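You operate a simulated robot arm through the tools that you are given. There is no shell and no other tool.

You are at the controls of a simulated two-armed robot. One attempt, no reset.

Task
Press the cork coaster once on LOW and leave it on the pad.
Fine: swing the head clear, turn the heat dial off, leave the switch on.

The check looks at the end state, three seconds after you hand in, the way a careful person would. Anything else that was tipped, shoved, dropped, spilled or broken makes it a failure.

Robot
Two 7-joint arms with fingered hands on one trunk that stands fixed in place. Base frame: the origin is at the foot of the trunk, x ahead of it, y to its left, z up; the work surface is at about z = 840. Lengths are in mm, angles in degrees, forces in N, time in s.
The left shoulder is at [70, 166, 1218], the right one opposite. With the tool pointing down near the work surface each hand reaches from about 100 to 960 mm from the base axis, measured 20 degrees to its own side. Payload 4.1 kg a hand.
The tool frame of a hand sits at the grasp point between the pads (the TCP): z along the fingers, y along the line on which they close. The tips reach 32 mm beyond it. The gripper opens to 108 mm; its body begins 38 mm behind the TCP. The gripper is a hand of 4 fingers: y runs from the thumb to the fingers, the wrist lies at [-16, -108, -186] in the tool frame, and closing takes about 1.5 s.
Orientation is that of the tool frame in the base frame, as a unit quaternion [x, y, z, w]. With the fingers straight down and the wrist toward the robot, the tool's x, y and z point along [0, 1, 0], [1, 0, 0] and [0, 0, -1] of the base frame.

Tools
- The arms move only by the tool arm_command. It takes "left_increments", "right_increments" or both (then of equal length, played together; a hand with none holds still); each is a list of rows, each a list of 2 entries, a list of its own where there are three numbers: the shift along the tool's x, y, z in mm, then the turn, a rotation vector about the tool's x, y, z in degrees. In form: [[[x, y, z], [ax, ay, az]], ...]. A call has 1 to 20 rows; each row is the pose to reach, as a shift and turn from the pose commanded when the call began, along the tool's axes at that moment. "left_jaw" and "right_jaw" are, for a hand that has rows, the opening, from 0 (shut) to 1 (fully open), set as the call begins (left out, the last holds). Rows are played at 5 a second. More than 50 mm and 8.6 degrees between two rows, or a gripper value outside its range, and nothing of the call is played. A pose out of reach is approached as far as the arm can. The call stops where the force on the tool passes 40 N (or 10 N more than at its start, if that is more) or the arm is blocked; 0.2 s more then pass. Each finger travels about 45 mm/s and halts on what it meets, pressing with about 29 N; the grip force reading is that of the motor and also rises with nothing between the fingers. The clock runs only during rows and for 0.2 s after the last one: add rows that repeat a pose to give the fingers time. It gives the time, the measured TCP pose, the force on the tool (base axes), the opening and the grip force at its end, in the units of the frame above (readings bear some noise), with the torque about the TCP (base axes, N m) and any sound that the robot's microphone picked up.
- Cameras (640 x 400 px; columns grow to the right, rows downward): "scene" is now at [137, -10.9, 1448.1]; the picture's right is [-0.10, -0.99, 0.00], its down [-0.63, 0.07, -0.78] and it looks along [0.77, -0.08, -0.63] (base axes); focal length 260 px, centre (320, 200). "left" rides on the left gripper at [-64, -93, -131] in its tool frame; the picture's right is [-0.80, -0.28, 0.53], its down [0.55, -0.71, 0.45] and it looks along [0.25, 0.65, 0.72] (tool axes); focal length 247 px, centre (320, 200). "right" rides on the right gripper at [64, -93, -132] in its tool frame; the picture's right is [-0.80, 0.28, -0.53], its down [-0.55, -0.71, 0.45] and it looks along [-0.25, 0.65, 0.72] (tool axes); focal length 247 px, centre (320, 200). There is no depth. A picture from a camera that has moved, and an enlarged one, comes with that camera's place and axes in the base frame and with its lens. The place of the scene camera against the robot may be out by one fixed shift of up to 12 mm in any direction.
- snapshot(camera): a new picture of that camera. It takes no simulated time.
- slide_trunk(by): slides the trunk up (or, below 0, down) by that many mm; the arms and the scene camera ride with it, the base frame stays. It gives what a move gives, with no picture.
- set_fingers(index, middle, ring, thumb_bend, hand): sets how far each is bent, from 0 (flat) to 100 (curled in); at 30 the hand is open as for a grip, at 70 the pads meet at the TCP. One left out holds its place. A second passes; each finger stops where it meets its share of the squeeze, and holds until it gets a number again. A gripper value or a shape takes the hand back. It gives what a move gives, with no picture; readings hold the bend of each and the force on the fingers (four entries, about 0 where the hand has none), thumb and palm.
- set_grasp(shape, hand): the hand has 4 fingers and takes this shape, open, in about a second: jaw (thumb against the fingers, like two jaws); tri (thumb and two fingers); tip (a fingertip pinch); poke (one finger out to press); point (the index stretched); flat (the hand flat); cup (the hand cupped); fist (a fist). The gripper value then closes the fingers along that shape, each until it touches; the sizes above hold for jaw. It gives what a move gives, with no picture.
- aim_head(pan, tilt): turns the head with the scene camera to pan (to the left, within 86 degrees either way) and tilt (down, from -29 to 69), counted from straight ahead of the robot. It gives what a move gives.
- close_up(camera, box): a new picture of the part [left, top, right, bottom] of that camera's present view, enlarged. It takes no simulated time.
- finish_job(): hands the job in; it is judged then, once.

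Nothing tells you positions but the pictures and the camera data. Unless the task says otherwise, let go and move clear before handing in.

The tools are called after "Call:" by a JSON object that holds its "name" and its "arguments". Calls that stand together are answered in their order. arm_command: Moves the arms, as the interface text tells. Its arguments: {"type":"object","properties":{"left_increments":{"type":"array"},"left_jaw":{"type":"number"},"right_increments":{"type":"array"},"right_jaw":{"type":"number"}},"required":[]} The other tools are called the same way: slide_trunk (by) moves the trunk up or down; set_grasp (shape, hand) gives the hand a shape; set_fingers (index, middle, ring, thumb_bend, hand) moves the fingers one by one; aim_head (pan, tilt) turns the head that bears the scene camera; snapshot (camera) takes a picture; close_up (camera, box) takes an enlarged picture of a part of a camera's view; finish_job () hands the job in.

At the start:

```text
time_s: 0.0
left_position: [630.6, 227.5, 1274.9]
left_ee_rot: [0.707, 0.707, 0.0, -0.001]
left_contact_force: [0.0, 0.1, -0.6]
left_moment: [-0.01, 0.01, -0.01]
left_finger_gap: 107.9
left_gripper_force: 0.1
left_shape: jaw
left_bend: [30.0, 30.0, 30.0, 30.0]
left_finger forces: [0.0, 0.0, 0.0, 0.1, 0.0, 0.0]
right_position: [539.4, -315.7, 1241.8]
right_ee_rot: [0.707, 0.707, 0.0, 0.0]
right_contact_force: [0.1, -0.3, -0.9]
right_moment: [0.01, 0.0, 0.02]
right_finger_gap: 107.8
right_gripper_force: 0.0
right_shape: jaw
right_bend: [30.0, 30.0, 30.0, 30.0]
right_finger forces: [0.1, 0.0, 0.0, 0.0, 0.1, 0.1]
trunk travel left (down, up): [-725.0, 215.0]
head pan, tilt (commanded): [-5.9, 39.1]
```

scene: 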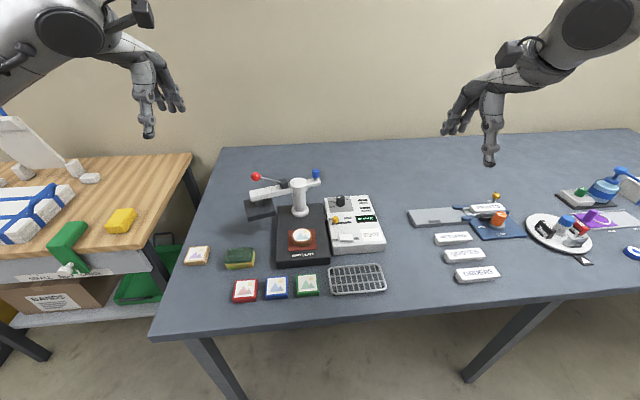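
right: 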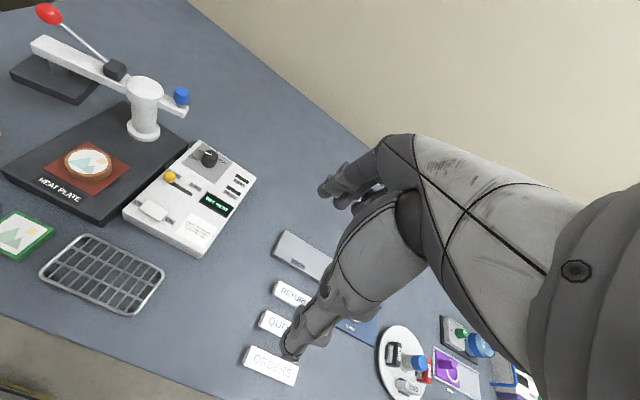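
left: 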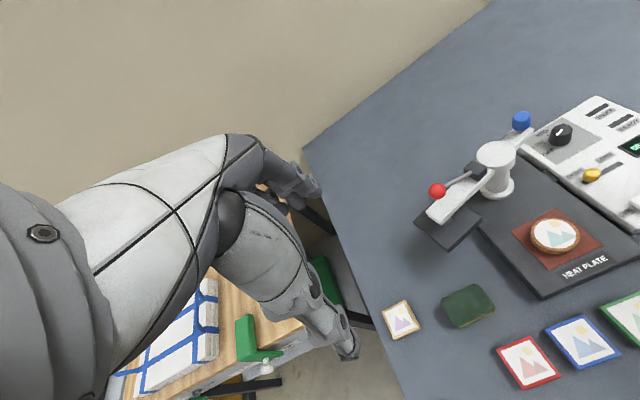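

I see a swing-arm heat press with its head swung out to the left, the cork coaster on the red pad, and a control box to its right with a dial, a slider or lever and a switch. I'll take close-ups of the press and the control box first.

Call:
{"name": "close_up", "arguments": {"camera": "scene", "box": [230, 160, 400, 270]}}

Call:
{"name": "close_up", "arguments": {"camera": "scene", "box": [320, 185, 400, 260]}}

Call:
{"name": "close_up", "arguments": {"camera": "right", "box": [0, 0, 270, 260]}}

Call:
{"name": "close_up", "arguments": {"camera": "left", "box": [400, 90, 640, 300]}}

Call:
{"name": "close_up", "arguments": {"camera": "scene", "box": [170, 230, 400, 310]}}

```text
3.64 times, centred on (315, 215) of scene
camera zoom: at [137.0, -10.9, 1448.1], right [-0.1, -0.99, 0.0], down [-0.63, 0.07, -0.78], along [0.77, -0.08, -0.63], focal length 945 px, centre (338, 146)
```

zoom: 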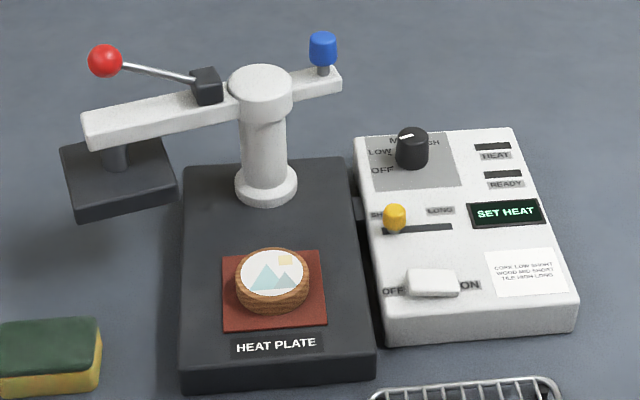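

```text
5.33 times, centred on (360, 222) of scene
camera zoom: at [137.0, -10.9, 1448.1], right [-0.1, -0.99, 0.0], down [-0.63, 0.07, -0.78], along [0.77, -0.08, -0.63], focal length 1386 px, centre (107, 80)
```

zoom: 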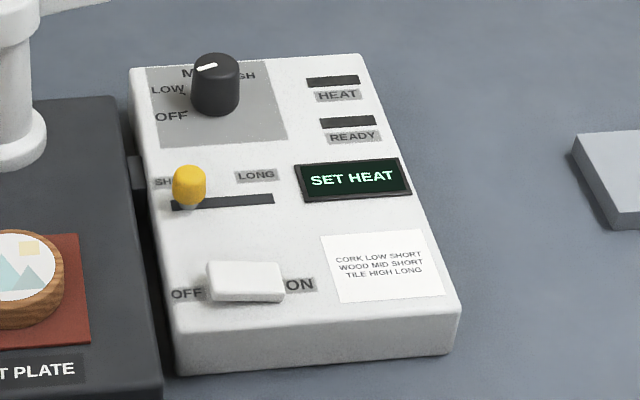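

```text
1.54 times, centred on (135, 130) of right
camera zoom: at [443.8, -252.3, 1372.5], right [0.28, -0.8, 0.53], down [-0.71, -0.55, -0.45], along [0.65, -0.25, -0.72], focal length 380 px, centre (605, 308)
```

zoom: 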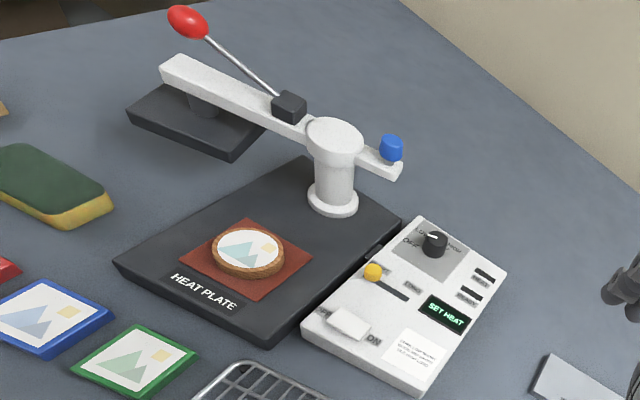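

```text
1.90 times, centred on (520, 195) of left
camera zoom: at [538.0, 162.0, 1405.8], right [-0.28, -0.8, -0.53], down [-0.71, 0.55, -0.45], along [0.65, 0.25, -0.72], focal length 470 px, centre (-61, 210)
```

zoom: 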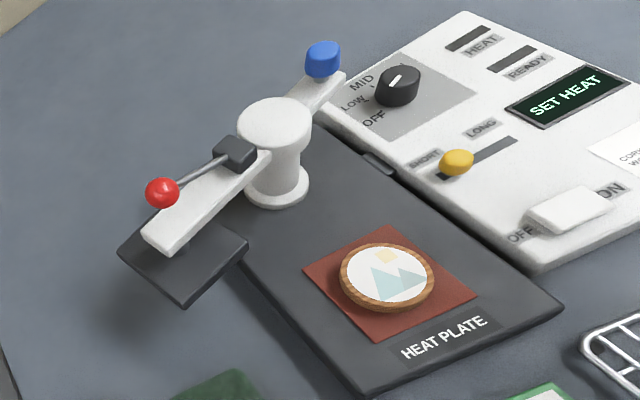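

```text
2.78 times, centred on (285, 270) of scene
camera zoom: at [137.0, -10.9, 1448.1], right [-0.1, -0.99, 0.0], down [-0.63, 0.07, -0.78], along [0.77, -0.08, -0.63], focal length 723 px, centre (417, 5)
```

zoom: 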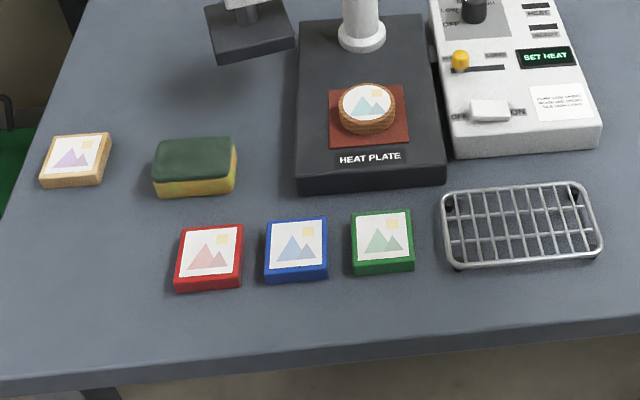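

The coaster is already on the pad at about (650, -11, 898), the dial is at about (793, -144, 900), and the head hangs at about (733, 109, 950). I'll zoom in tightly on the dial, slider, switch, lever and display before moving.

Call:
{"name": "close_up", "arguments": {"camera": "scene", "box": [324, 188, 364, 213]}}

Call:
{"name": "close_up", "arguments": {"camera": "scene", "box": [326, 208, 374, 245]}}

Call:
{"name": "close_up", "arguments": {"camera": "scene", "box": [240, 163, 325, 220]}}

Call:
{"name": "close_up", "arguments": {"camera": "right", "box": [120, 135, 260, 260]}}

Call:
{"name": "close_up", "arguments": {"camera": "left", "box": [520, 90, 640, 165]}}

```text
16.00 times, centred on (344, 200) of scene
camera zoom: at [137.0, -10.9, 1448.1], right [-0.1, -0.99, 0.0], down [-0.63, 0.07, -0.78], along [0.77, -0.08, -0.63], focal length 4158 px, centre (-64, 192)
```

zoom: 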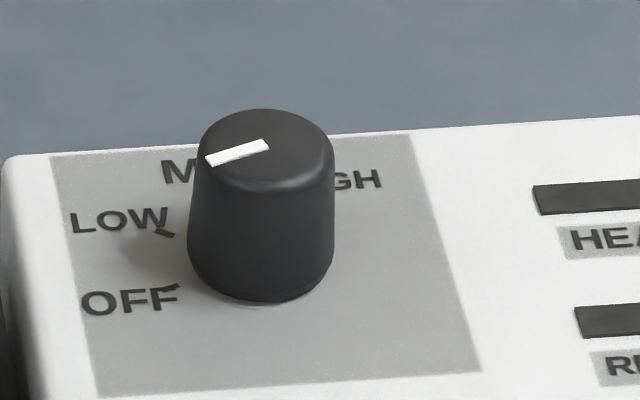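

```text
10.81 times, centred on (350, 226) of scene
camera zoom: at [137.0, -10.9, 1448.1], right [-0.1, -0.99, 0.0], down [-0.63, 0.07, -0.78], along [0.77, -0.08, -0.63], focal length 2809 px, centre (-4, -86)
```

zoom: 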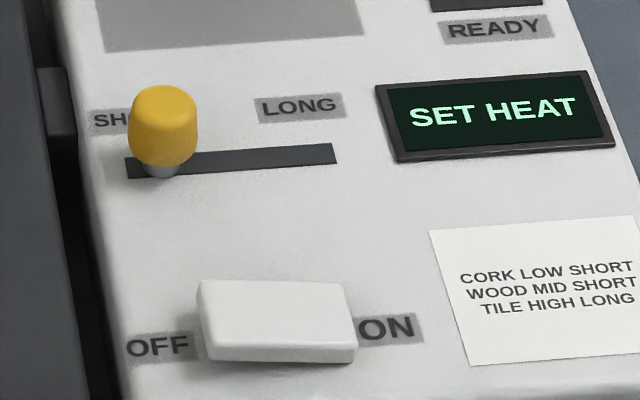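

```text
7.02 times, centred on (282, 192) of scene
camera zoom: at [137.0, -10.9, 1448.1], right [-0.1, -0.99, 0.0], down [-0.63, 0.07, -0.78], along [0.77, -0.08, -0.63], focal length 1824 px, centre (583, 260)
```

zoom: 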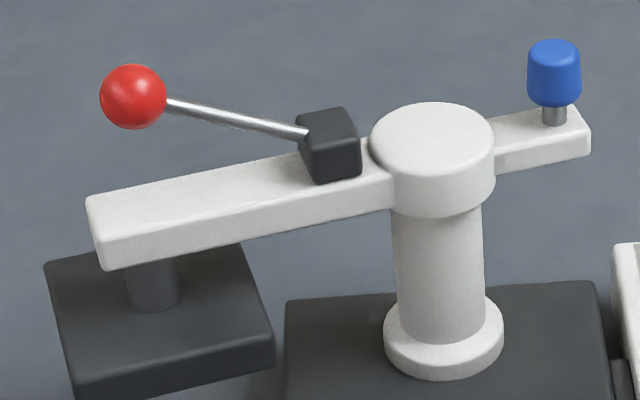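

```text
3.20 times, centred on (190, 198) of right
camera zoom: at [443.8, -252.3, 1372.5], right [0.28, -0.8, 0.53], down [-0.71, -0.55, -0.45], along [0.65, -0.25, -0.72], focal length 790 px, centre (736, 208)
```

zoom: 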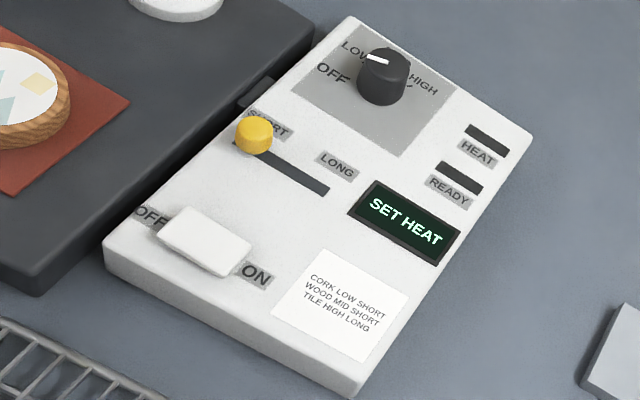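

```text
5.33 times, centred on (580, 128) of left
camera zoom: at [538.0, 162.0, 1405.8], right [-0.28, -0.8, -0.53], down [-0.71, 0.55, -0.45], along [0.65, 0.25, -0.72], focal length 1317 px, centre (-1067, 587)
```

zoom: 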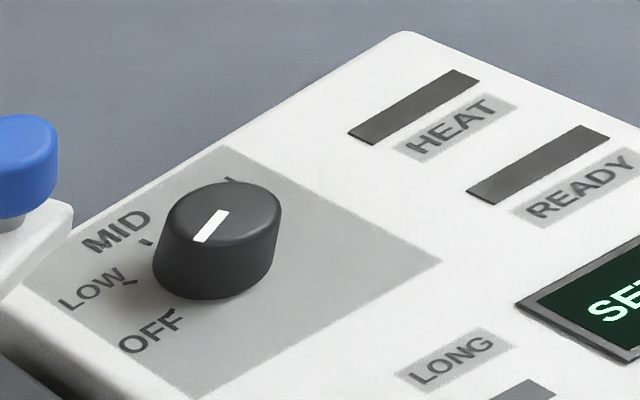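

The dial appears to sit at OFF (the display says SET HEAT), the timer at SHORT and the switch at ON, which fits the card's CORK LOW SHORT. I'll bring the right hand down for a closer look at the panel so I can measure the dial before gripping it.

Call:
{"name": "arm_command", "arguments": {"right_increments": [[[13, 22, 32], [0, 0, 0]], [[26, 44, 64], [0, 0, 0]], [[40, 66, 96], [0, 0, 0]], [[53, 88, 128], [0, 0, 0]], [[66, 110, 162], [0, 0, 0]], [[66, 110, 162], [0, 0, 0]]], "right_jaw": 0.6}}

Call:
{"name": "snapshot", "arguments": {"camera": "right"}}

Call:
{"name": "snapshot", "arguments": {"camera": "scene"}}

```text
time_s: 1.4
left_position: [629.8, 225.7, 1274.9]
left_ee_rot: [0.707, 0.707, 0.0, 0.0]
left_contact_force: [0.5, 0.8, 0.7]
left_moment: [0.01, -0.04, -0.02]
left_finger_gap: 107.7
left_gripper_force: 0.1
left_shape: jaw
left_bend: [30.0, 30.0, 30.0, 30.0]
left_finger forces: [0.0, 0.0, 0.0, 0.0, 0.1, 0.0]
right_position: [646.3, -249.5, 1080.5]
right_ee_rot: [0.707, 0.707, 0.0, 0.0]
right_contact_force: [-0.4, 0.3, 0.2]
right_moment: [-0.03, -0.03, -0.03]
right_finger_gap: 65.3
right_gripper_force: 0.0
right_shape: jaw
right_bend: [28.0, 41.0, 38.0, 66.0]
right_finger forces: [0.0, 0.0, 0.1, 0.0, 0.1, 0.0]
trunk travel left (down, up): [-725.0, 215.0]
head pan, tilt (commanded): [-5.9, 39.1]
```

```text
taken
camera right: at [552.9, -185.6, 1211.1], right [0.28, -0.8, 0.53], down [-0.71, -0.55, -0.45], along [0.65, -0.25, -0.72], focal length 247 px, centre (320, 200)
```

right: 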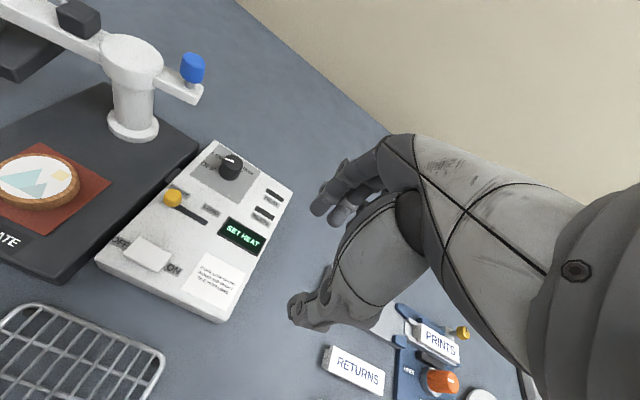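

```text
taken
camera scene: at [136.0, -11.1, 1448.2], right [-0.1, -0.99, 0.0], down [-0.63, 0.07, -0.78], along [0.77, -0.08, -0.63], focal length 260 px, centre (320, 200)
```

scene: 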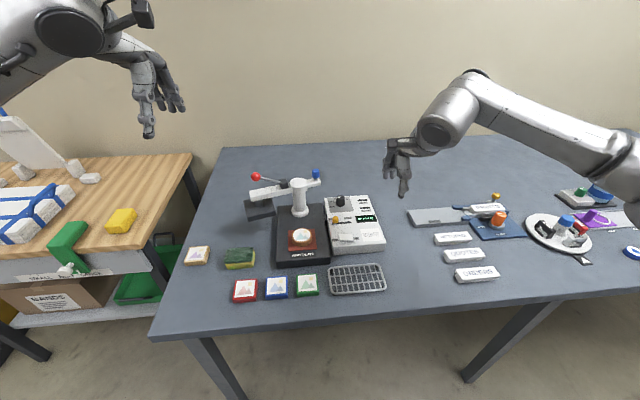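

The right camera now has a clear view of the panel from closer in. I'll enlarge the dial and the whole panel from here to fix the geometry.

Call:
{"name": "close_up", "arguments": {"camera": "right", "box": [185, 135, 281, 195]}}

Call:
{"name": "close_up", "arguments": {"camera": "right", "box": [90, 135, 300, 325]}}

Call:
{"name": "close_up", "arguments": {"camera": "right", "box": [0, 0, 210, 140]}}

Call:
{"name": "close_up", "arguments": {"camera": "scene", "box": [370, 60, 480, 200]}}

```text
6.67 times, centred on (233, 165) of right
camera zoom: at [552.9, -185.6, 1211.1], right [0.28, -0.8, 0.53], down [-0.71, -0.55, -0.45], along [0.65, -0.25, -0.72], focal length 1646 px, centre (900, 433)
```

zoom: 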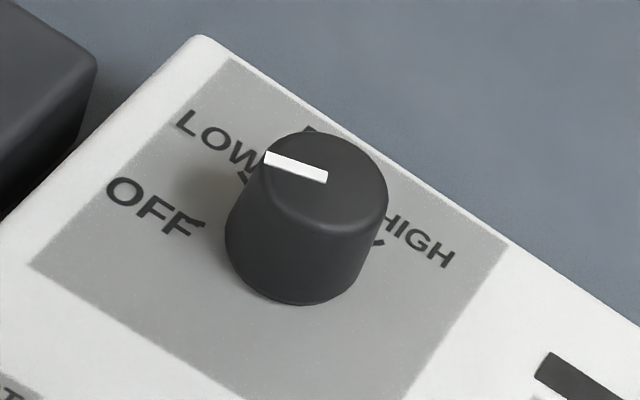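

```text
2.11 times, centred on (195, 230) of right
camera zoom: at [552.9, -185.6, 1211.1], right [0.28, -0.8, 0.53], down [-0.71, -0.55, -0.45], along [0.65, -0.25, -0.72], focal length 520 px, centre (583, 137)
```

zoom: 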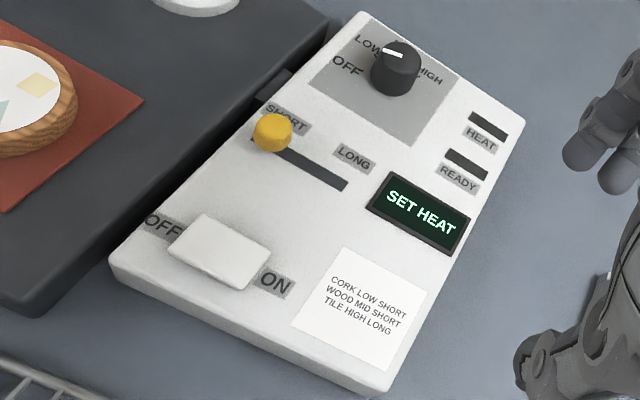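

```text
2.86 times, centred on (105, 70) of right
camera zoom: at [552.9, -185.6, 1211.1], right [0.28, -0.8, 0.53], down [-0.71, -0.55, -0.45], along [0.65, -0.25, -0.72], focal length 706 px, centre (934, 571)
```

zoom: 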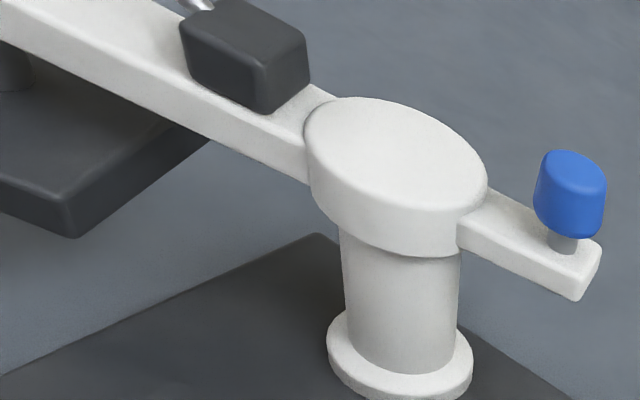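

```text
2.86 times, centred on (425, 130) of scene
camera zoom: at [136.0, -11.1, 1448.2], right [-0.1, -0.99, 0.0], down [-0.63, 0.07, -0.78], along [0.77, -0.08, -0.63], focal length 742 px, centre (20, 400)
```

zoom: 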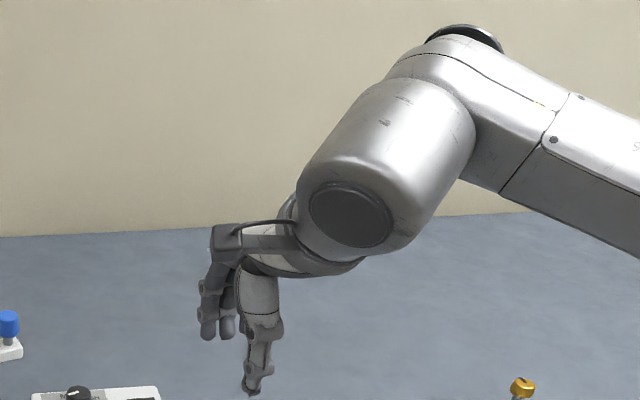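

The dial top centre is at about (793, -144.5, 911), 29 mm above the panel, with its mark at OFF; LOW lies about 55° clockwise as seen from above. I'll hover the right hand over the dial, pre-turned 27° counterclockwise.

Call:
{"name": "arm_command", "arguments": {"right_increments": [[[17, 24, 16], [0, 0, -4.5]], [[35, 49, 32], [0, 0, -9]], [[52, 73, 48], [0, 0, -13.5]], [[70, 98, 63], [0, 0, -18]], [[87, 122, 79], [0, 0, -22.5]], [[105, 147, 95], [0, 0, -27]], [[105, 147, 95], [0, 0, -27]]]}}

Call:
{"name": "snapshot", "arguments": {"camera": "right"}}

Call:
{"name": "snapshot", "arguments": {"camera": "left"}}

Call:
{"name": "close_up", "arguments": {"camera": "scene", "box": [270, 140, 430, 250]}}

```text
time_s: 3.0
left_position: [630.0, 225.6, 1274.6]
left_ee_rot: [0.707, 0.707, 0.0, 0.0]
left_contact_force: [0.0, 0.9, -1.1]
left_moment: [0.04, -0.01, 0.02]
left_finger_gap: 107.7
left_gripper_force: 0.1
left_shape: jaw
left_bend: [30.0, 30.0, 30.0, 30.0]
left_finger forces: [0.0, 0.1, 0.1, 0.1, 0.0, 0.0]
right_position: [786.1, -151.1, 991.5]
right_ee_rot: [0.534, 0.846, 0.0, 0.0]
right_contact_force: [0.1, -0.9, -0.3]
right_moment: [0.03, 0.0, -0.01]
right_finger_gap: 65.1
right_gripper_force: 0.1
right_shape: jaw
right_bend: [28.0, 41.0, 38.0, 66.0]
right_finger forces: [0.1, 0.0, 0.0, 0.0, 0.0, 0.1]
right hand out of reach, approached as far as the arm can: row 6, 7
trunk travel left (down, up): [-725.0, 215.0]
head pan, tilt (commanded): [-5.9, 39.1]
```

```text
taken
camera right: at [674.2, -133.8, 1121.7], right [0.6, -0.6, 0.53], down [-0.4, -0.8, -0.45], along [0.69, 0.06, -0.72], focal length 247 px, centre (320, 200)
```

right: 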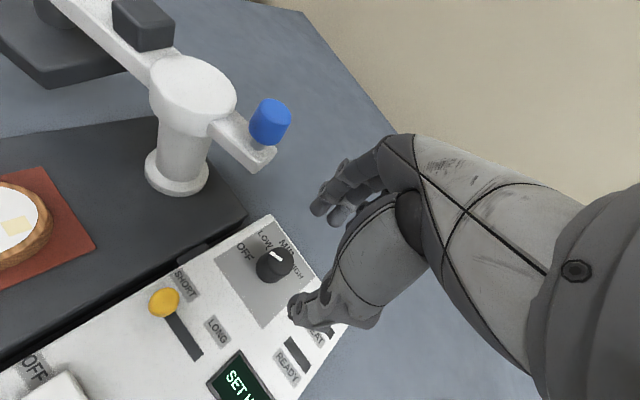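

```text
taken
camera left: at [537.4, 161.0, 1406.1], right [-0.28, -0.8, -0.53], down [-0.71, 0.55, -0.45], along [0.65, 0.25, -0.72], focal length 247 px, centre (320, 200)
```

left: 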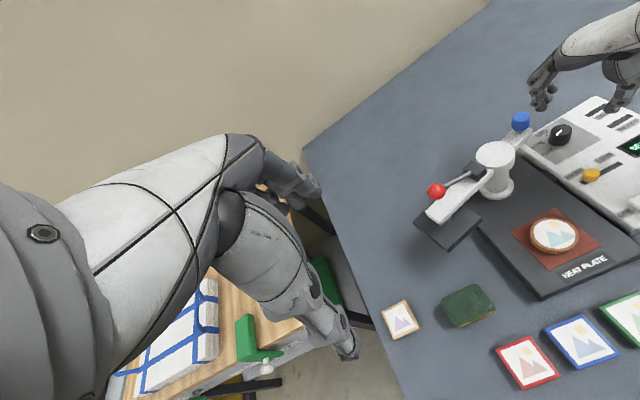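

```text
3.64 times, centred on (350, 195) of scene
camera zoom: at [136.5, -11.9, 1448.1], right [-0.1, -0.99, 0.0], down [-0.63, 0.07, -0.78], along [0.77, -0.08, -0.63], focal length 945 px, centre (211, 218)
```

zoom: 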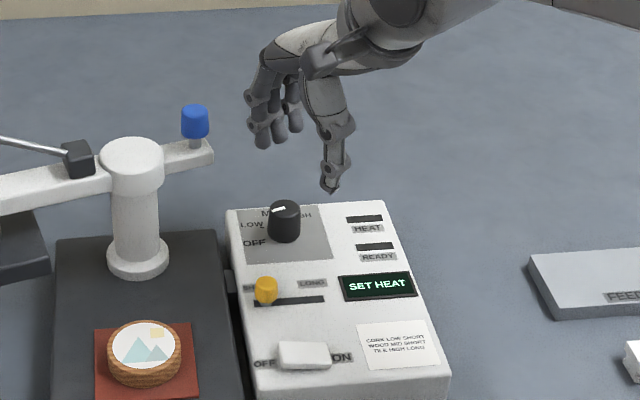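

The arm couldn't quite reach the hover at that yaw and stopped at about (786, -151, 991). I'll turn back to yaw 0 at the same spot and see whether the position is reachable that way.

Call:
{"name": "arm_command", "arguments": {"right_increments": [[[0, 0, 0], [0, 0, 7]], [[0, 0, 0], [0, 0, 14]], [[0, 0, 0], [0, 0, 21]], [[0, 0, 0], [0, 0, 27]], [[0, 0, 0], [0, 0, 27]]]}}

Call:
{"name": "snapshot", "arguments": {"camera": "right"}}

Call:
{"name": "close_up", "arguments": {"camera": "scene", "box": [270, 140, 430, 250]}}

Call:
{"name": "close_up", "arguments": {"camera": "left", "box": [480, 10, 640, 150]}}

```text
time_s: 4.2
left_position: [630.2, 226.1, 1273.7]
left_ee_rot: [0.707, 0.707, -0.001, -0.001]
left_contact_force: [0.6, 0.2, -0.6]
left_moment: [-0.01, -0.03, 0.01]
left_finger_gap: 107.4
left_gripper_force: 0.0
left_shape: jaw
left_bend: [30.0, 30.0, 30.0, 30.0]
left_finger forces: [0.0, 0.0, 0.0, 0.0, 0.1, 0.0]
right_position: [787.5, -152.2, 990.3]
right_ee_rot: [0.708, 0.707, 0.0, 0.0]
right_contact_force: [0.7, -0.1, 0.2]
right_moment: [-0.01, 0.01, 0.0]
right_finger_gap: 65.1
right_gripper_force: 0.0
right_shape: jaw
right_bend: [28.0, 41.0, 38.0, 66.0]
right_finger forces: [0.2, 0.0, 0.0, 0.0, 0.0, 0.0]
trunk travel left (down, up): [-725.0, 215.0]
head pan, tilt (commanded): [-5.9, 39.1]
```

```text
taken
camera right: at [693.6, -87.1, 1121.4], right [0.28, -0.8, 0.53], down [-0.71, -0.55, -0.45], along [0.65, -0.25, -0.72], focal length 247 px, centre (320, 200)
```

right: 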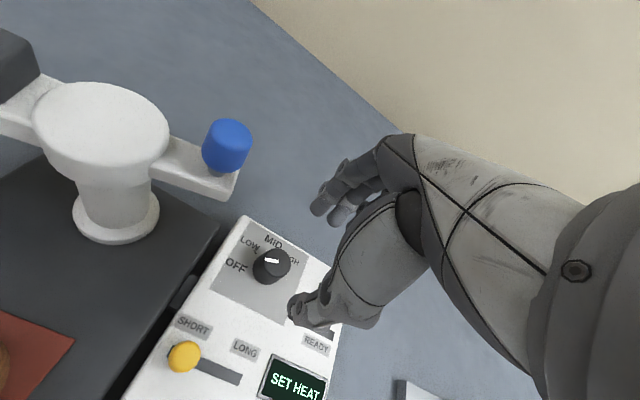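

```text
3.64 times, centred on (350, 195) of scene
camera zoom: at [137.2, -11.2, 1448.1], right [-0.1, -0.99, 0.0], down [-0.63, 0.07, -0.78], along [0.77, -0.08, -0.63], focal length 945 px, centre (211, 218)
```

zoom: 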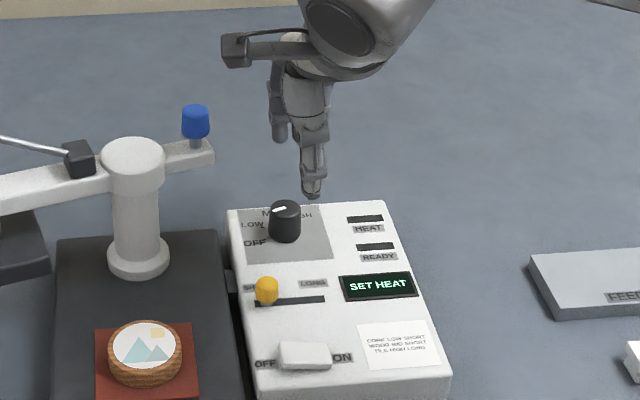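

```text
2.86 times, centred on (560, 80) of left
camera zoom: at [538.1, 161.6, 1405.7], right [-0.28, -0.8, -0.53], down [-0.71, 0.55, -0.45], along [0.65, 0.25, -0.72], focal length 706 px, centre (-366, 543)
```

zoom: 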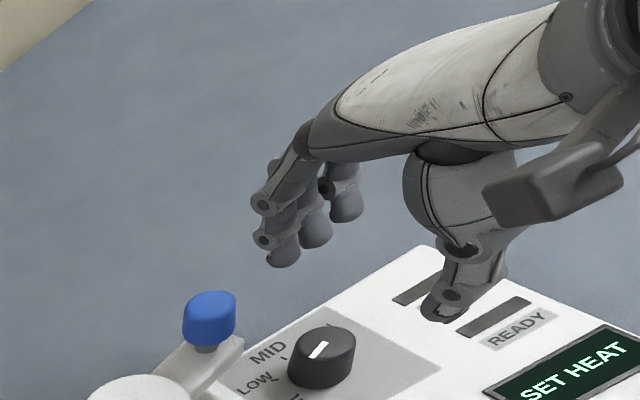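

At yaw 0 the commanded pose was clipped to about (787, -152, 990), so I'll shift over the dial axis and down to 955. There I'll also sweep the yaw to learn the usable range.

Call:
{"name": "arm_command", "arguments": {"right_increments": [[[3.5, 3, 17], [0, 0, 0]], [[7, 6, 35], [0, 0, 0]], [[7, 6, 35], [0, 0, 8]], [[7, 6, 35], [0, 0, 16]], [[7, 6, 35], [0, 0, 24]], [[7, 6, 35], [0, 0, 32]], [[7, 6, 35], [0, 0, 32]]]}}

Call:
{"name": "snapshot", "arguments": {"camera": "right"}}

Call:
{"name": "close_up", "arguments": {"camera": "left", "box": [480, 10, 640, 150]}}

Call:
{"name": "close_up", "arguments": {"camera": "scene", "box": [270, 140, 430, 250]}}

```text
time_s: 5.8
left_position: [630.6, 224.7, 1274.4]
left_ee_rot: [0.707, 0.707, -0.001, -0.001]
left_contact_force: [0.4, 0.8, -0.3]
left_moment: [-0.01, -0.01, -0.01]
left_finger_gap: 107.7
left_gripper_force: 0.0
left_shape: jaw
left_bend: [30.0, 30.0, 30.0, 30.0]
left_finger forces: [0.1, 0.0, 0.0, 0.0, 0.1, 0.1]
right_position: [793.8, -145.8, 955.6]
right_ee_rot: [0.875, 0.485, 0.0, 0.0]
right_contact_force: [0.1, 0.2, 0.3]
right_moment: [0.01, -0.03, 0.03]
right_finger_gap: 65.1
right_gripper_force: 0.1
right_shape: jaw
right_bend: [28.0, 41.0, 38.0, 66.0]
right_finger forces: [0.0, 0.0, 0.0, 0.0, 0.0, 0.1]
trunk travel left (down, up): [-725.0, 215.0]
head pan, tilt (commanded): [-5.9, 39.1]
```

```text
taken
camera right: at [748.1, -41.2, 1086.6], right [-0.18, -0.83, 0.53], down [-0.89, -0.09, -0.45], along [0.42, -0.56, -0.72], focal length 247 px, centre (320, 200)
```

right: 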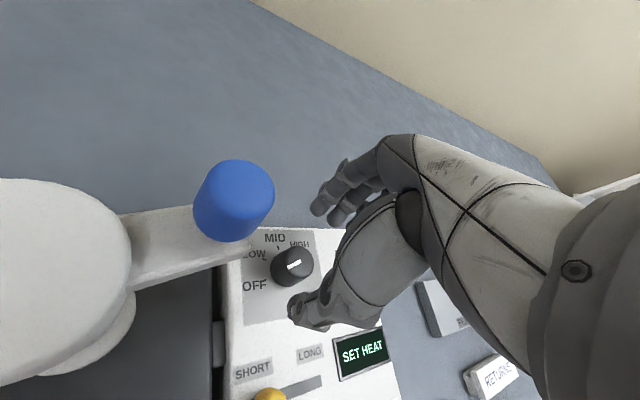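

```text
2.86 times, centred on (560, 80) of left
camera zoom: at [538.1, 161.5, 1405.8], right [-0.28, -0.8, -0.53], down [-0.71, 0.55, -0.45], along [0.65, 0.25, -0.72], focal length 706 px, centre (-366, 543)
```

zoom: 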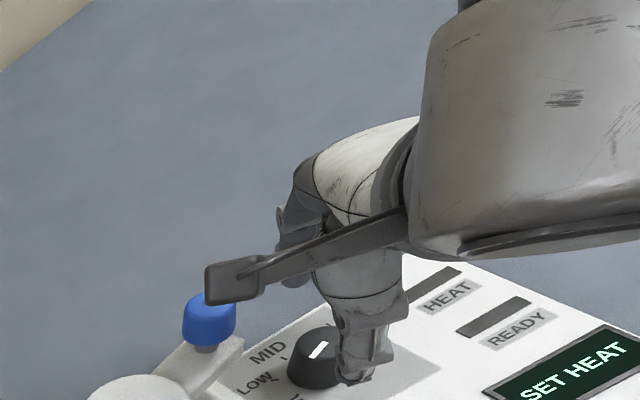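

```text
3.64 times, centred on (350, 195) of scene
camera zoom: at [137.2, -11.4, 1448.1], right [-0.1, -0.99, 0.0], down [-0.63, 0.07, -0.78], along [0.77, -0.08, -0.63], focal length 945 px, centre (211, 218)
```

zoom: 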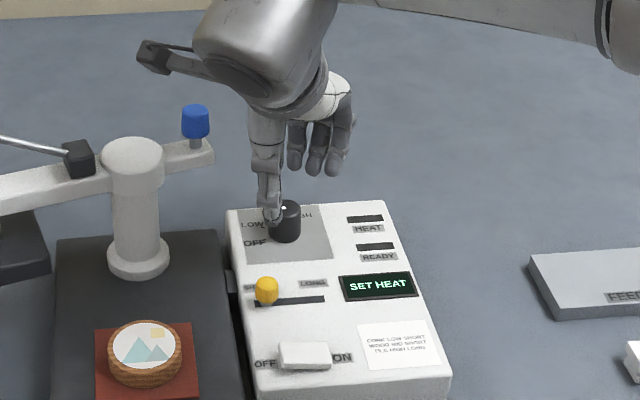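

Yaw +32 is reachable with clearance from the blue knob. Now I'll test the other end, yaw -23, at the same spot over the dial.

Call:
{"name": "arm_command", "arguments": {"right_increments": [[[0, 0, 0], [0, 0, -8]], [[0, 0, 0], [0, 0, -16]], [[0, 0, 0], [0, 0, -24]], [[0, 0, 0], [0, 0, -32]], [[0, 0, 0], [0, 0, -40]], [[0, 0, 0], [0, 0, -48]], [[0, 0, 0], [0, 0, -55]], [[0, 0, 0], [0, 0, -55]]]}}

Call:
{"name": "snapshot", "arguments": {"camera": "right"}}

Call:
{"name": "close_up", "arguments": {"camera": "left", "box": [480, 10, 640, 150]}}

Call:
{"name": "close_up", "arguments": {"camera": "scene", "box": [270, 140, 430, 250]}}

```text
time_s: 7.6
left_position: [630.1, 226.7, 1274.5]
left_ee_rot: [0.707, 0.707, -0.001, -0.001]
left_contact_force: [0.1, -0.3, -0.3]
left_moment: [0.0, 0.04, 0.01]
left_finger_gap: 107.5
left_gripper_force: 0.0
left_shape: jaw
left_bend: [30.0, 30.0, 30.0, 30.0]
left_finger forces: [0.0, 0.1, 0.0, 0.1, 0.1, 0.1]
right_position: [792.2, -144.8, 956.3]
right_ee_rot: [0.551, 0.834, 0.0, 0.0]
right_contact_force: [-0.6, 0.6, 1.1]
right_moment: [0.04, -0.02, 0.03]
right_finger_gap: 65.1
right_gripper_force: 0.2
right_shape: jaw
right_bend: [28.0, 41.0, 38.0, 66.0]
right_finger forces: [0.1, 0.0, 0.0, 0.0, 0.0, 0.0]
trunk travel left (down, up): [-725.0, 215.0]
head pan, tilt (commanded): [-5.9, 39.1]
```

```text
taken
camera right: at [680.9, -120.8, 1086.7], right [0.57, -0.62, 0.53], down [-0.43, -0.78, -0.45], along [0.7, 0.03, -0.72], focal length 247 px, centre (320, 200)
```

right: 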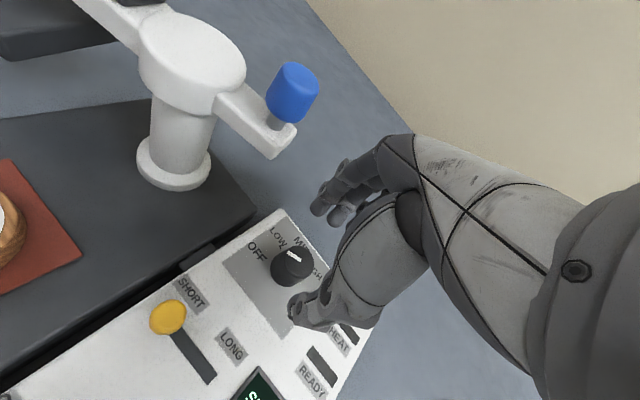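

```text
2.86 times, centred on (560, 80) of left
camera zoom: at [537.9, 162.4, 1405.7], right [-0.28, -0.8, -0.53], down [-0.71, 0.55, -0.45], along [0.65, 0.25, -0.72], focal length 706 px, centre (-366, 543)
```

zoom: 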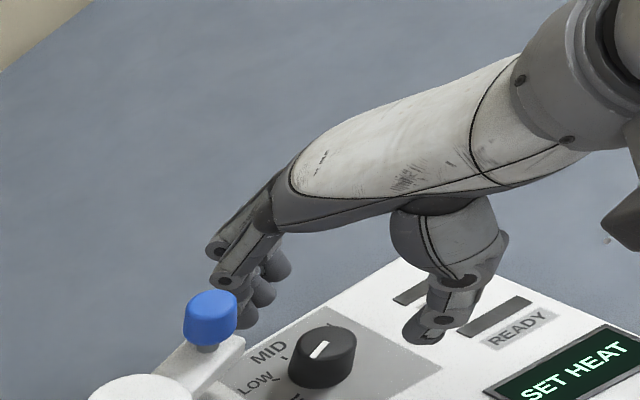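

```text
3.64 times, centred on (350, 195) of scene
camera zoom: at [137.0, -10.4, 1448.1], right [-0.1, -0.99, 0.0], down [-0.63, 0.06, -0.78], along [0.77, -0.08, -0.63], focal length 945 px, centre (211, 218)
```

zoom: 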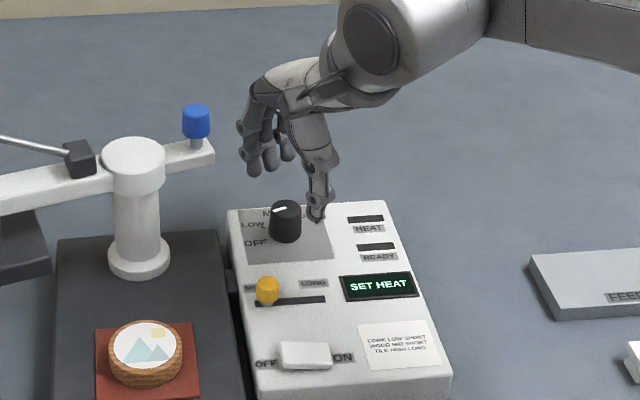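

Yaw -23 works too, so one grip can cover the whole 55°. I'll check that the dial is centred between thumb and fingers before going down.

Call:
{"name": "close_up", "arguments": {"camera": "right", "box": [240, 180, 400, 340]}}

Call:
{"name": "close_up", "arguments": {"camera": "left", "box": [535, 90, 640, 150]}}

Call:
{"name": "close_up", "arguments": {"camera": "scene", "box": [320, 160, 370, 215]}}

```text
2.50 times, centred on (320, 260) of right
camera zoom: at [680.9, -120.8, 1086.7], right [0.57, -0.62, 0.53], down [-0.43, -0.78, -0.45], along [0.7, 0.03, -0.72], focal length 617 px, centre (320, 50)
```

zoom: 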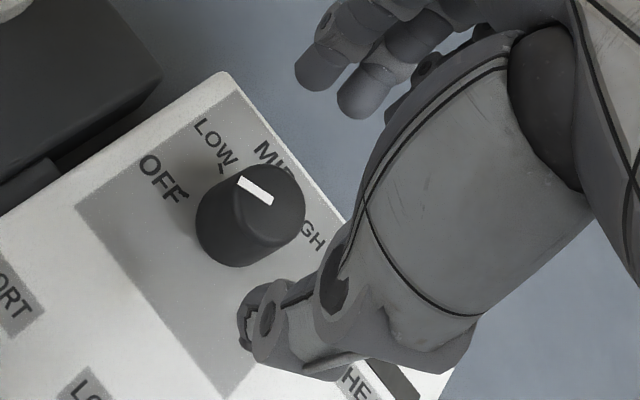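

```text
6.10 times, centred on (588, 120) of left
camera zoom: at [537.9, 162.4, 1405.7], right [-0.28, -0.8, -0.53], down [-0.71, 0.55, -0.45], along [0.65, 0.25, -0.72], focal length 1505 px, centre (-1310, 688)
```

zoom: 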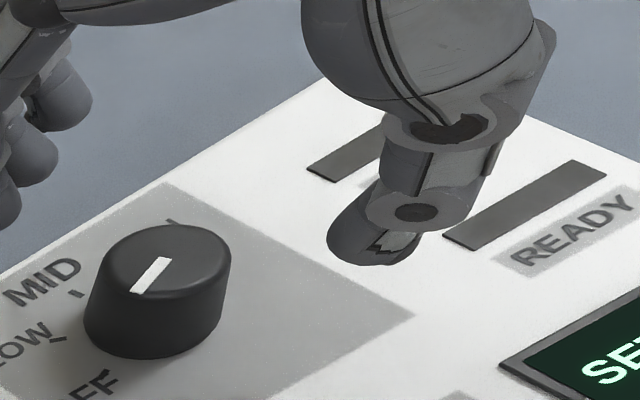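

```text
7.27 times, centred on (345, 188) of scene
camera zoom: at [137.0, -10.4, 1448.1], right [-0.1, -0.99, 0.0], down [-0.63, 0.06, -0.78], along [0.77, -0.08, -0.63], focal length 1890 px, centre (138, 291)
```

zoom: 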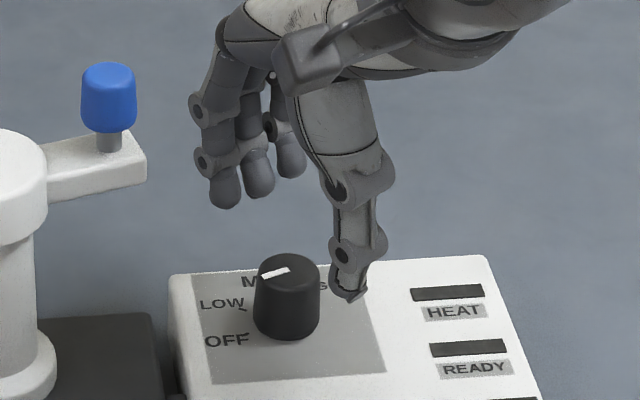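

The dial is centred to within about 2 mm between the thumb and fingers. I'll lower to about z = 920 so the fingertips reach beside the dial without touching the panel, then check.

Call:
{"name": "arm_command", "arguments": {"right_increments": [[[0, -1, 12], [0, 0, 0]], [[0, -1.5, 24], [0, 0, 0]], [[0, -1.5, 35], [0, 0, 0]], [[0, -1.5, 35], [0, 0, 0]]]}}

Call:
{"name": "close_up", "arguments": {"camera": "right", "box": [240, 180, 400, 340]}}

Call:
{"name": "close_up", "arguments": {"camera": "left", "box": [535, 90, 640, 150]}}

Call:
{"name": "close_up", "arguments": {"camera": "scene", "box": [320, 160, 370, 215]}}

```text
time_s: 8.6
left_position: [631.8, 226.4, 1273.4]
left_ee_rot: [0.707, 0.707, -0.001, -0.002]
left_contact_force: [0.3, -0.1, 0.0]
left_moment: [-0.04, 0.01, -0.01]
left_finger_gap: 107.5
left_gripper_force: 0.0
left_shape: jaw
left_bend: [30.0, 30.0, 30.0, 30.0]
left_finger forces: [0.0, 0.1, 0.0, 0.0, 0.1, 0.0]
right_position: [792.3, -144.0, 919.5]
right_ee_rot: [0.552, 0.834, 0.0, 0.0]
right_contact_force: [-0.2, 0.3, 0.5]
right_moment: [0.03, 0.0, 0.01]
right_finger_gap: 64.9
right_gripper_force: 0.0
right_shape: jaw
right_bend: [28.0, 41.0, 38.0, 66.0]
right_finger forces: [0.0, 0.1, 0.0, 0.1, 0.0, 0.1]
trunk travel left (down, up): [-725.0, 215.0]
head pan, tilt (commanded): [-5.9, 39.1]
```

```text
2.50 times, centred on (320, 260) of right
camera zoom: at [680.0, -121.8, 1050.9], right [0.57, -0.62, 0.53], down [-0.43, -0.78, -0.45], along [0.7, 0.03, -0.72], focal length 617 px, centre (320, 50)
```

zoom: 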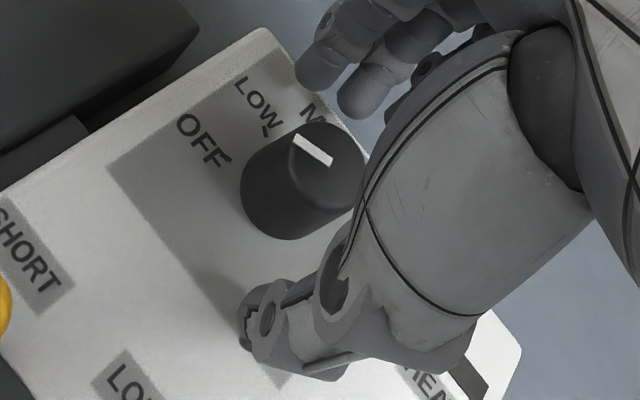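

```text
6.10 times, centred on (588, 120) of left
camera zoom: at [538.0, 162.1, 1405.8], right [-0.28, -0.8, -0.53], down [-0.71, 0.55, -0.45], along [0.65, 0.25, -0.72], focal length 1505 px, centre (-1310, 688)
```

zoom: 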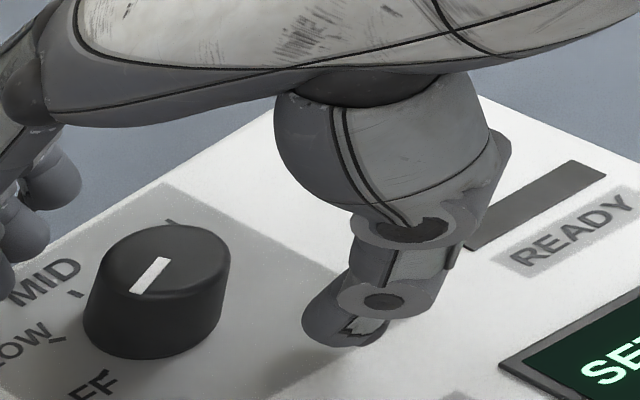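

```text
7.27 times, centred on (345, 188) of scene
camera zoom: at [137.0, -10.8, 1448.1], right [-0.1, -0.99, 0.0], down [-0.63, 0.06, -0.78], along [0.77, -0.08, -0.63], focal length 1890 px, centre (138, 291)
```

zoom: 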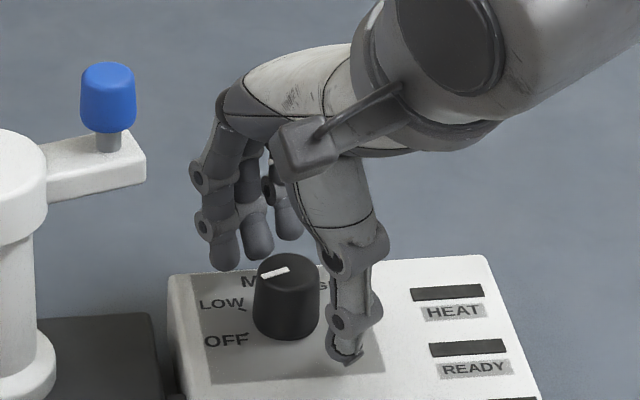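

The thumb tip and fingertips now straddle the dial just above the panel. I'll close the jaw gently and hold the pose while the fingers settle.

Call:
{"name": "arm_command", "arguments": {"right_increments": [[[0, 0, 0], [0, 0, 0]], [[0, 0, 0], [0, 0, 0]], [[0, 0, 0], [0, 0, 0]], [[0, 0, 0], [0, 0, 0]], [[0, 0, 0], [0, 0, 0]], [[0, 0, 0], [0, 0, 0]], [[0, 0, 0], [0, 0, 0]]], "right_jaw": 0.1}}

Call:
{"name": "close_up", "arguments": {"camera": "right", "box": [240, 180, 400, 340]}}

Call:
{"name": "close_up", "arguments": {"camera": "left", "box": [535, 90, 640, 150]}}

Call:
{"name": "close_up", "arguments": {"camera": "scene", "box": [320, 160, 370, 215]}}

```text
time_s: 10.2
left_position: [629.6, 226.1, 1274.1]
left_ee_rot: [0.707, 0.707, 0.0, 0.001]
left_contact_force: [-0.5, 1.0, -0.6]
left_moment: [0.01, -0.04, -0.03]
left_finger_gap: 107.4
left_gripper_force: 0.1
left_shape: jaw
left_bend: [30.0, 30.0, 30.0, 30.0]
left_finger forces: [0.0, 0.1, 0.0, 0.0, 0.0, 0.1]
right_position: [791.6, -145.6, 921.2]
right_ee_rot: [0.552, 0.834, 0.0, 0.0]
right_contact_force: [-3.6, -2.0, -1.3]
right_moment: [-0.03, 0.08, -0.01]
right_finger_gap: 21.6
right_gripper_force: 28.7
right_shape: jaw
right_bend: [73.0, 59.0, 65.0, 74.0]
right_finger forces: [14.6, 7.3, 0.0, 0.1, 26.1, 0.1]
trunk travel left (down, up): [-725.0, 215.0]
head pan, tilt (commanded): [-5.9, 39.1]
```

```text
2.50 times, centred on (320, 260) of right
camera zoom: at [679.7, -122.3, 1050.9], right [0.57, -0.62, 0.53], down [-0.44, -0.78, -0.45], along [0.69, 0.02, -0.72], focal length 617 px, centre (320, 50)
```

zoom: 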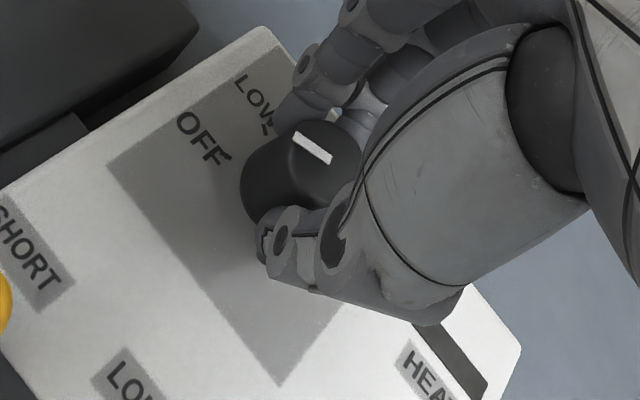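

```text
6.10 times, centred on (588, 120) of left
camera zoom: at [537.6, 161.7, 1405.9], right [-0.28, -0.8, -0.53], down [-0.71, 0.55, -0.45], along [0.65, 0.25, -0.72], focal length 1505 px, centre (-1310, 688)
```

zoom: 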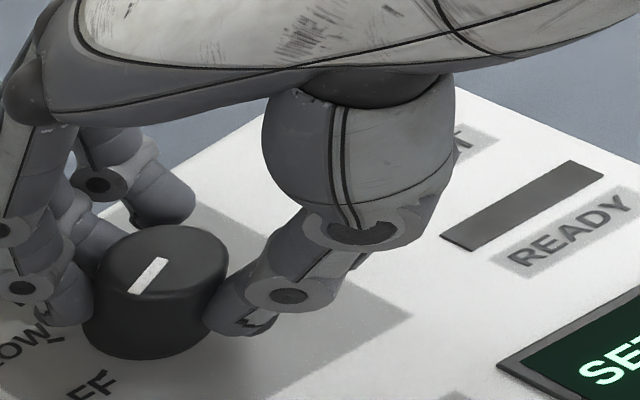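

```text
7.27 times, centred on (345, 188) of scene
camera zoom: at [136.7, -11.2, 1448.1], right [-0.1, -0.99, 0.0], down [-0.63, 0.07, -0.78], along [0.77, -0.08, -0.63], focal length 1890 px, centre (138, 291)
```

zoom: 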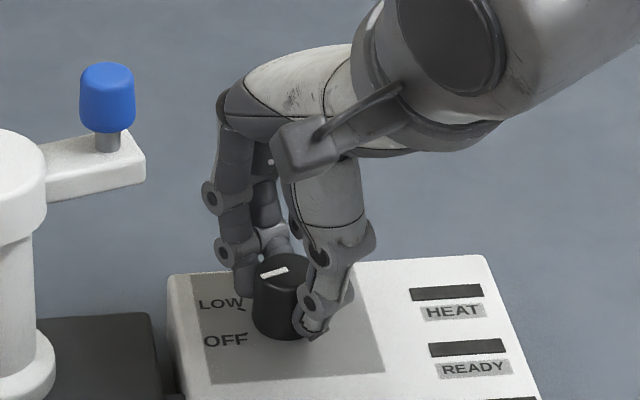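

The dial is gripped by the thumb, index and middle fingers with no side load to speak of. Now I'll turn it clockwise by 53° in small steps and look at the mark and the display.

Call:
{"name": "arm_command", "arguments": {"right_increments": [[[0, 0, 0], [0, 0, 4]], [[0, 0, 0], [0, 0, 8]], [[0, 0, 0], [0, 0, 12]], [[0, 0, 0], [0, 0, 16]], [[0, 0, 0], [0, 0, 20]], [[0, 0, 0], [0, 0, 24]], [[0, 0, 0], [0, 0, 28]], [[0, 0, 0], [0, 0, 32]], [[0, 0, 0], [0, 0, 36]], [[0, 0, 0], [0, 0, 40]], [[0, 0, 0], [0, 0, 44]], [[0, 0, 0], [0, 0, 48]], [[0, 0, 0], [0, 0, 51]], [[0, 0, 0], [0, 0, 53]], [[0, 0, 0], [0, 0, 53]]]}}

Call:
{"name": "close_up", "arguments": {"camera": "right", "box": [200, 180, 400, 380]}}

Call:
{"name": "close_up", "arguments": {"camera": "left", "box": [520, 70, 640, 150]}}

Call:
{"name": "close_up", "arguments": {"camera": "scene", "box": [290, 150, 400, 250]}}

```text
time_s: 13.4
left_position: [630.8, 226.6, 1274.8]
left_ee_rot: [0.707, 0.707, 0.0, -0.001]
left_contact_force: [-0.3, -0.6, -0.2]
left_moment: [-0.01, 0.0, -0.01]
left_finger_gap: 107.5
left_gripper_force: 0.1
left_shape: jaw
left_bend: [30.0, 30.0, 30.0, 30.0]
left_finger forces: [0.1, 0.0, 0.1, 0.0, 0.0, 0.1]
right_position: [791.1, -144.4, 920.8]
right_ee_rot: [0.866, 0.5, 0.0, 0.001]
right_contact_force: [0.5, 1.8, -3.1]
right_moment: [-0.01, -0.06, 0.03]
right_finger_gap: 20.9
right_gripper_force: 29.3
right_shape: jaw
right_bend: [73.0, 59.0, 65.0, 74.0]
right_finger forces: [16.0, 8.0, 0.0, 0.0, 24.8, 0.0]
trunk travel left (down, up): [-725.0, 215.0]
head pan, tilt (commanded): [-5.9, 39.1]
```

```text
2.00 times, centred on (300, 280) of right
camera zoom: at [742.0, -42.5, 1051.2], right [-0.15, -0.83, 0.53], down [-0.89, -0.12, -0.45], along [0.44, -0.54, -0.72], focal length 494 px, centre (360, 40)
```

zoom: 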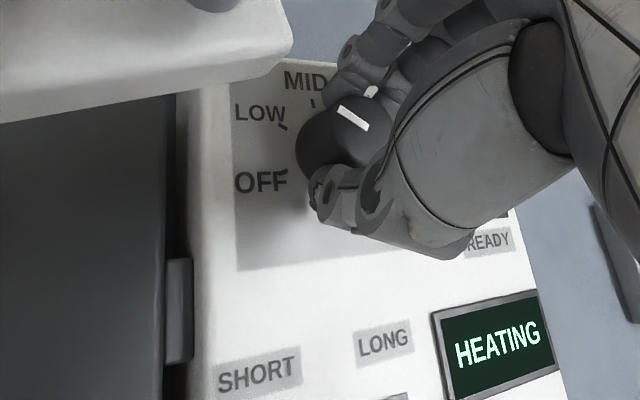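

```text
5.00 times, centred on (580, 110) of left
camera zoom: at [538.7, 162.2, 1405.5], right [-0.28, -0.8, -0.53], down [-0.71, 0.55, -0.45], along [0.65, 0.25, -0.72], focal length 1235 px, centre (-980, 650)
```

zoom: 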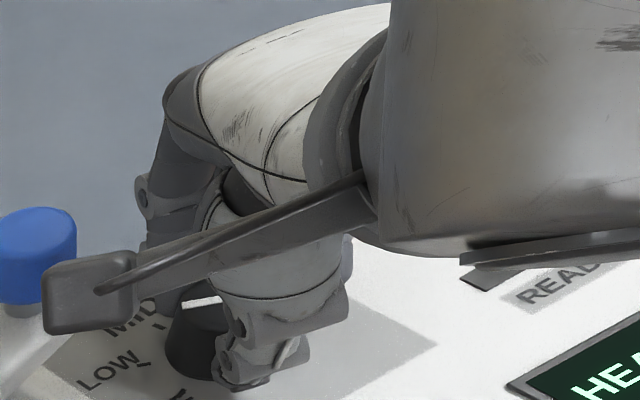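

```text
4.00 times, centred on (345, 200) of scene
camera zoom: at [137.8, -10.7, 1448.0], right [-0.1, -0.99, 0.0], down [-0.63, 0.06, -0.78], along [0.77, -0.08, -0.63], focal length 1039 px, centre (220, 200)
```

zoom: 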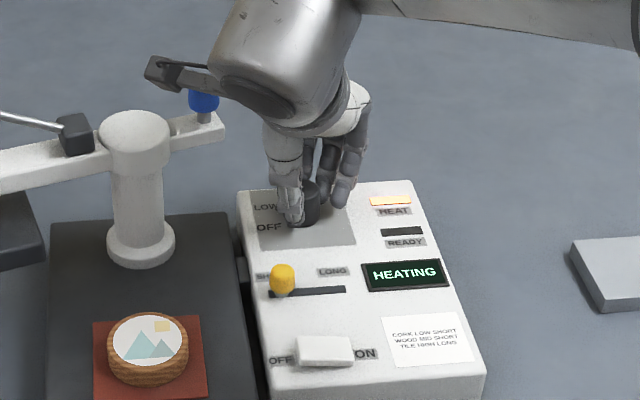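

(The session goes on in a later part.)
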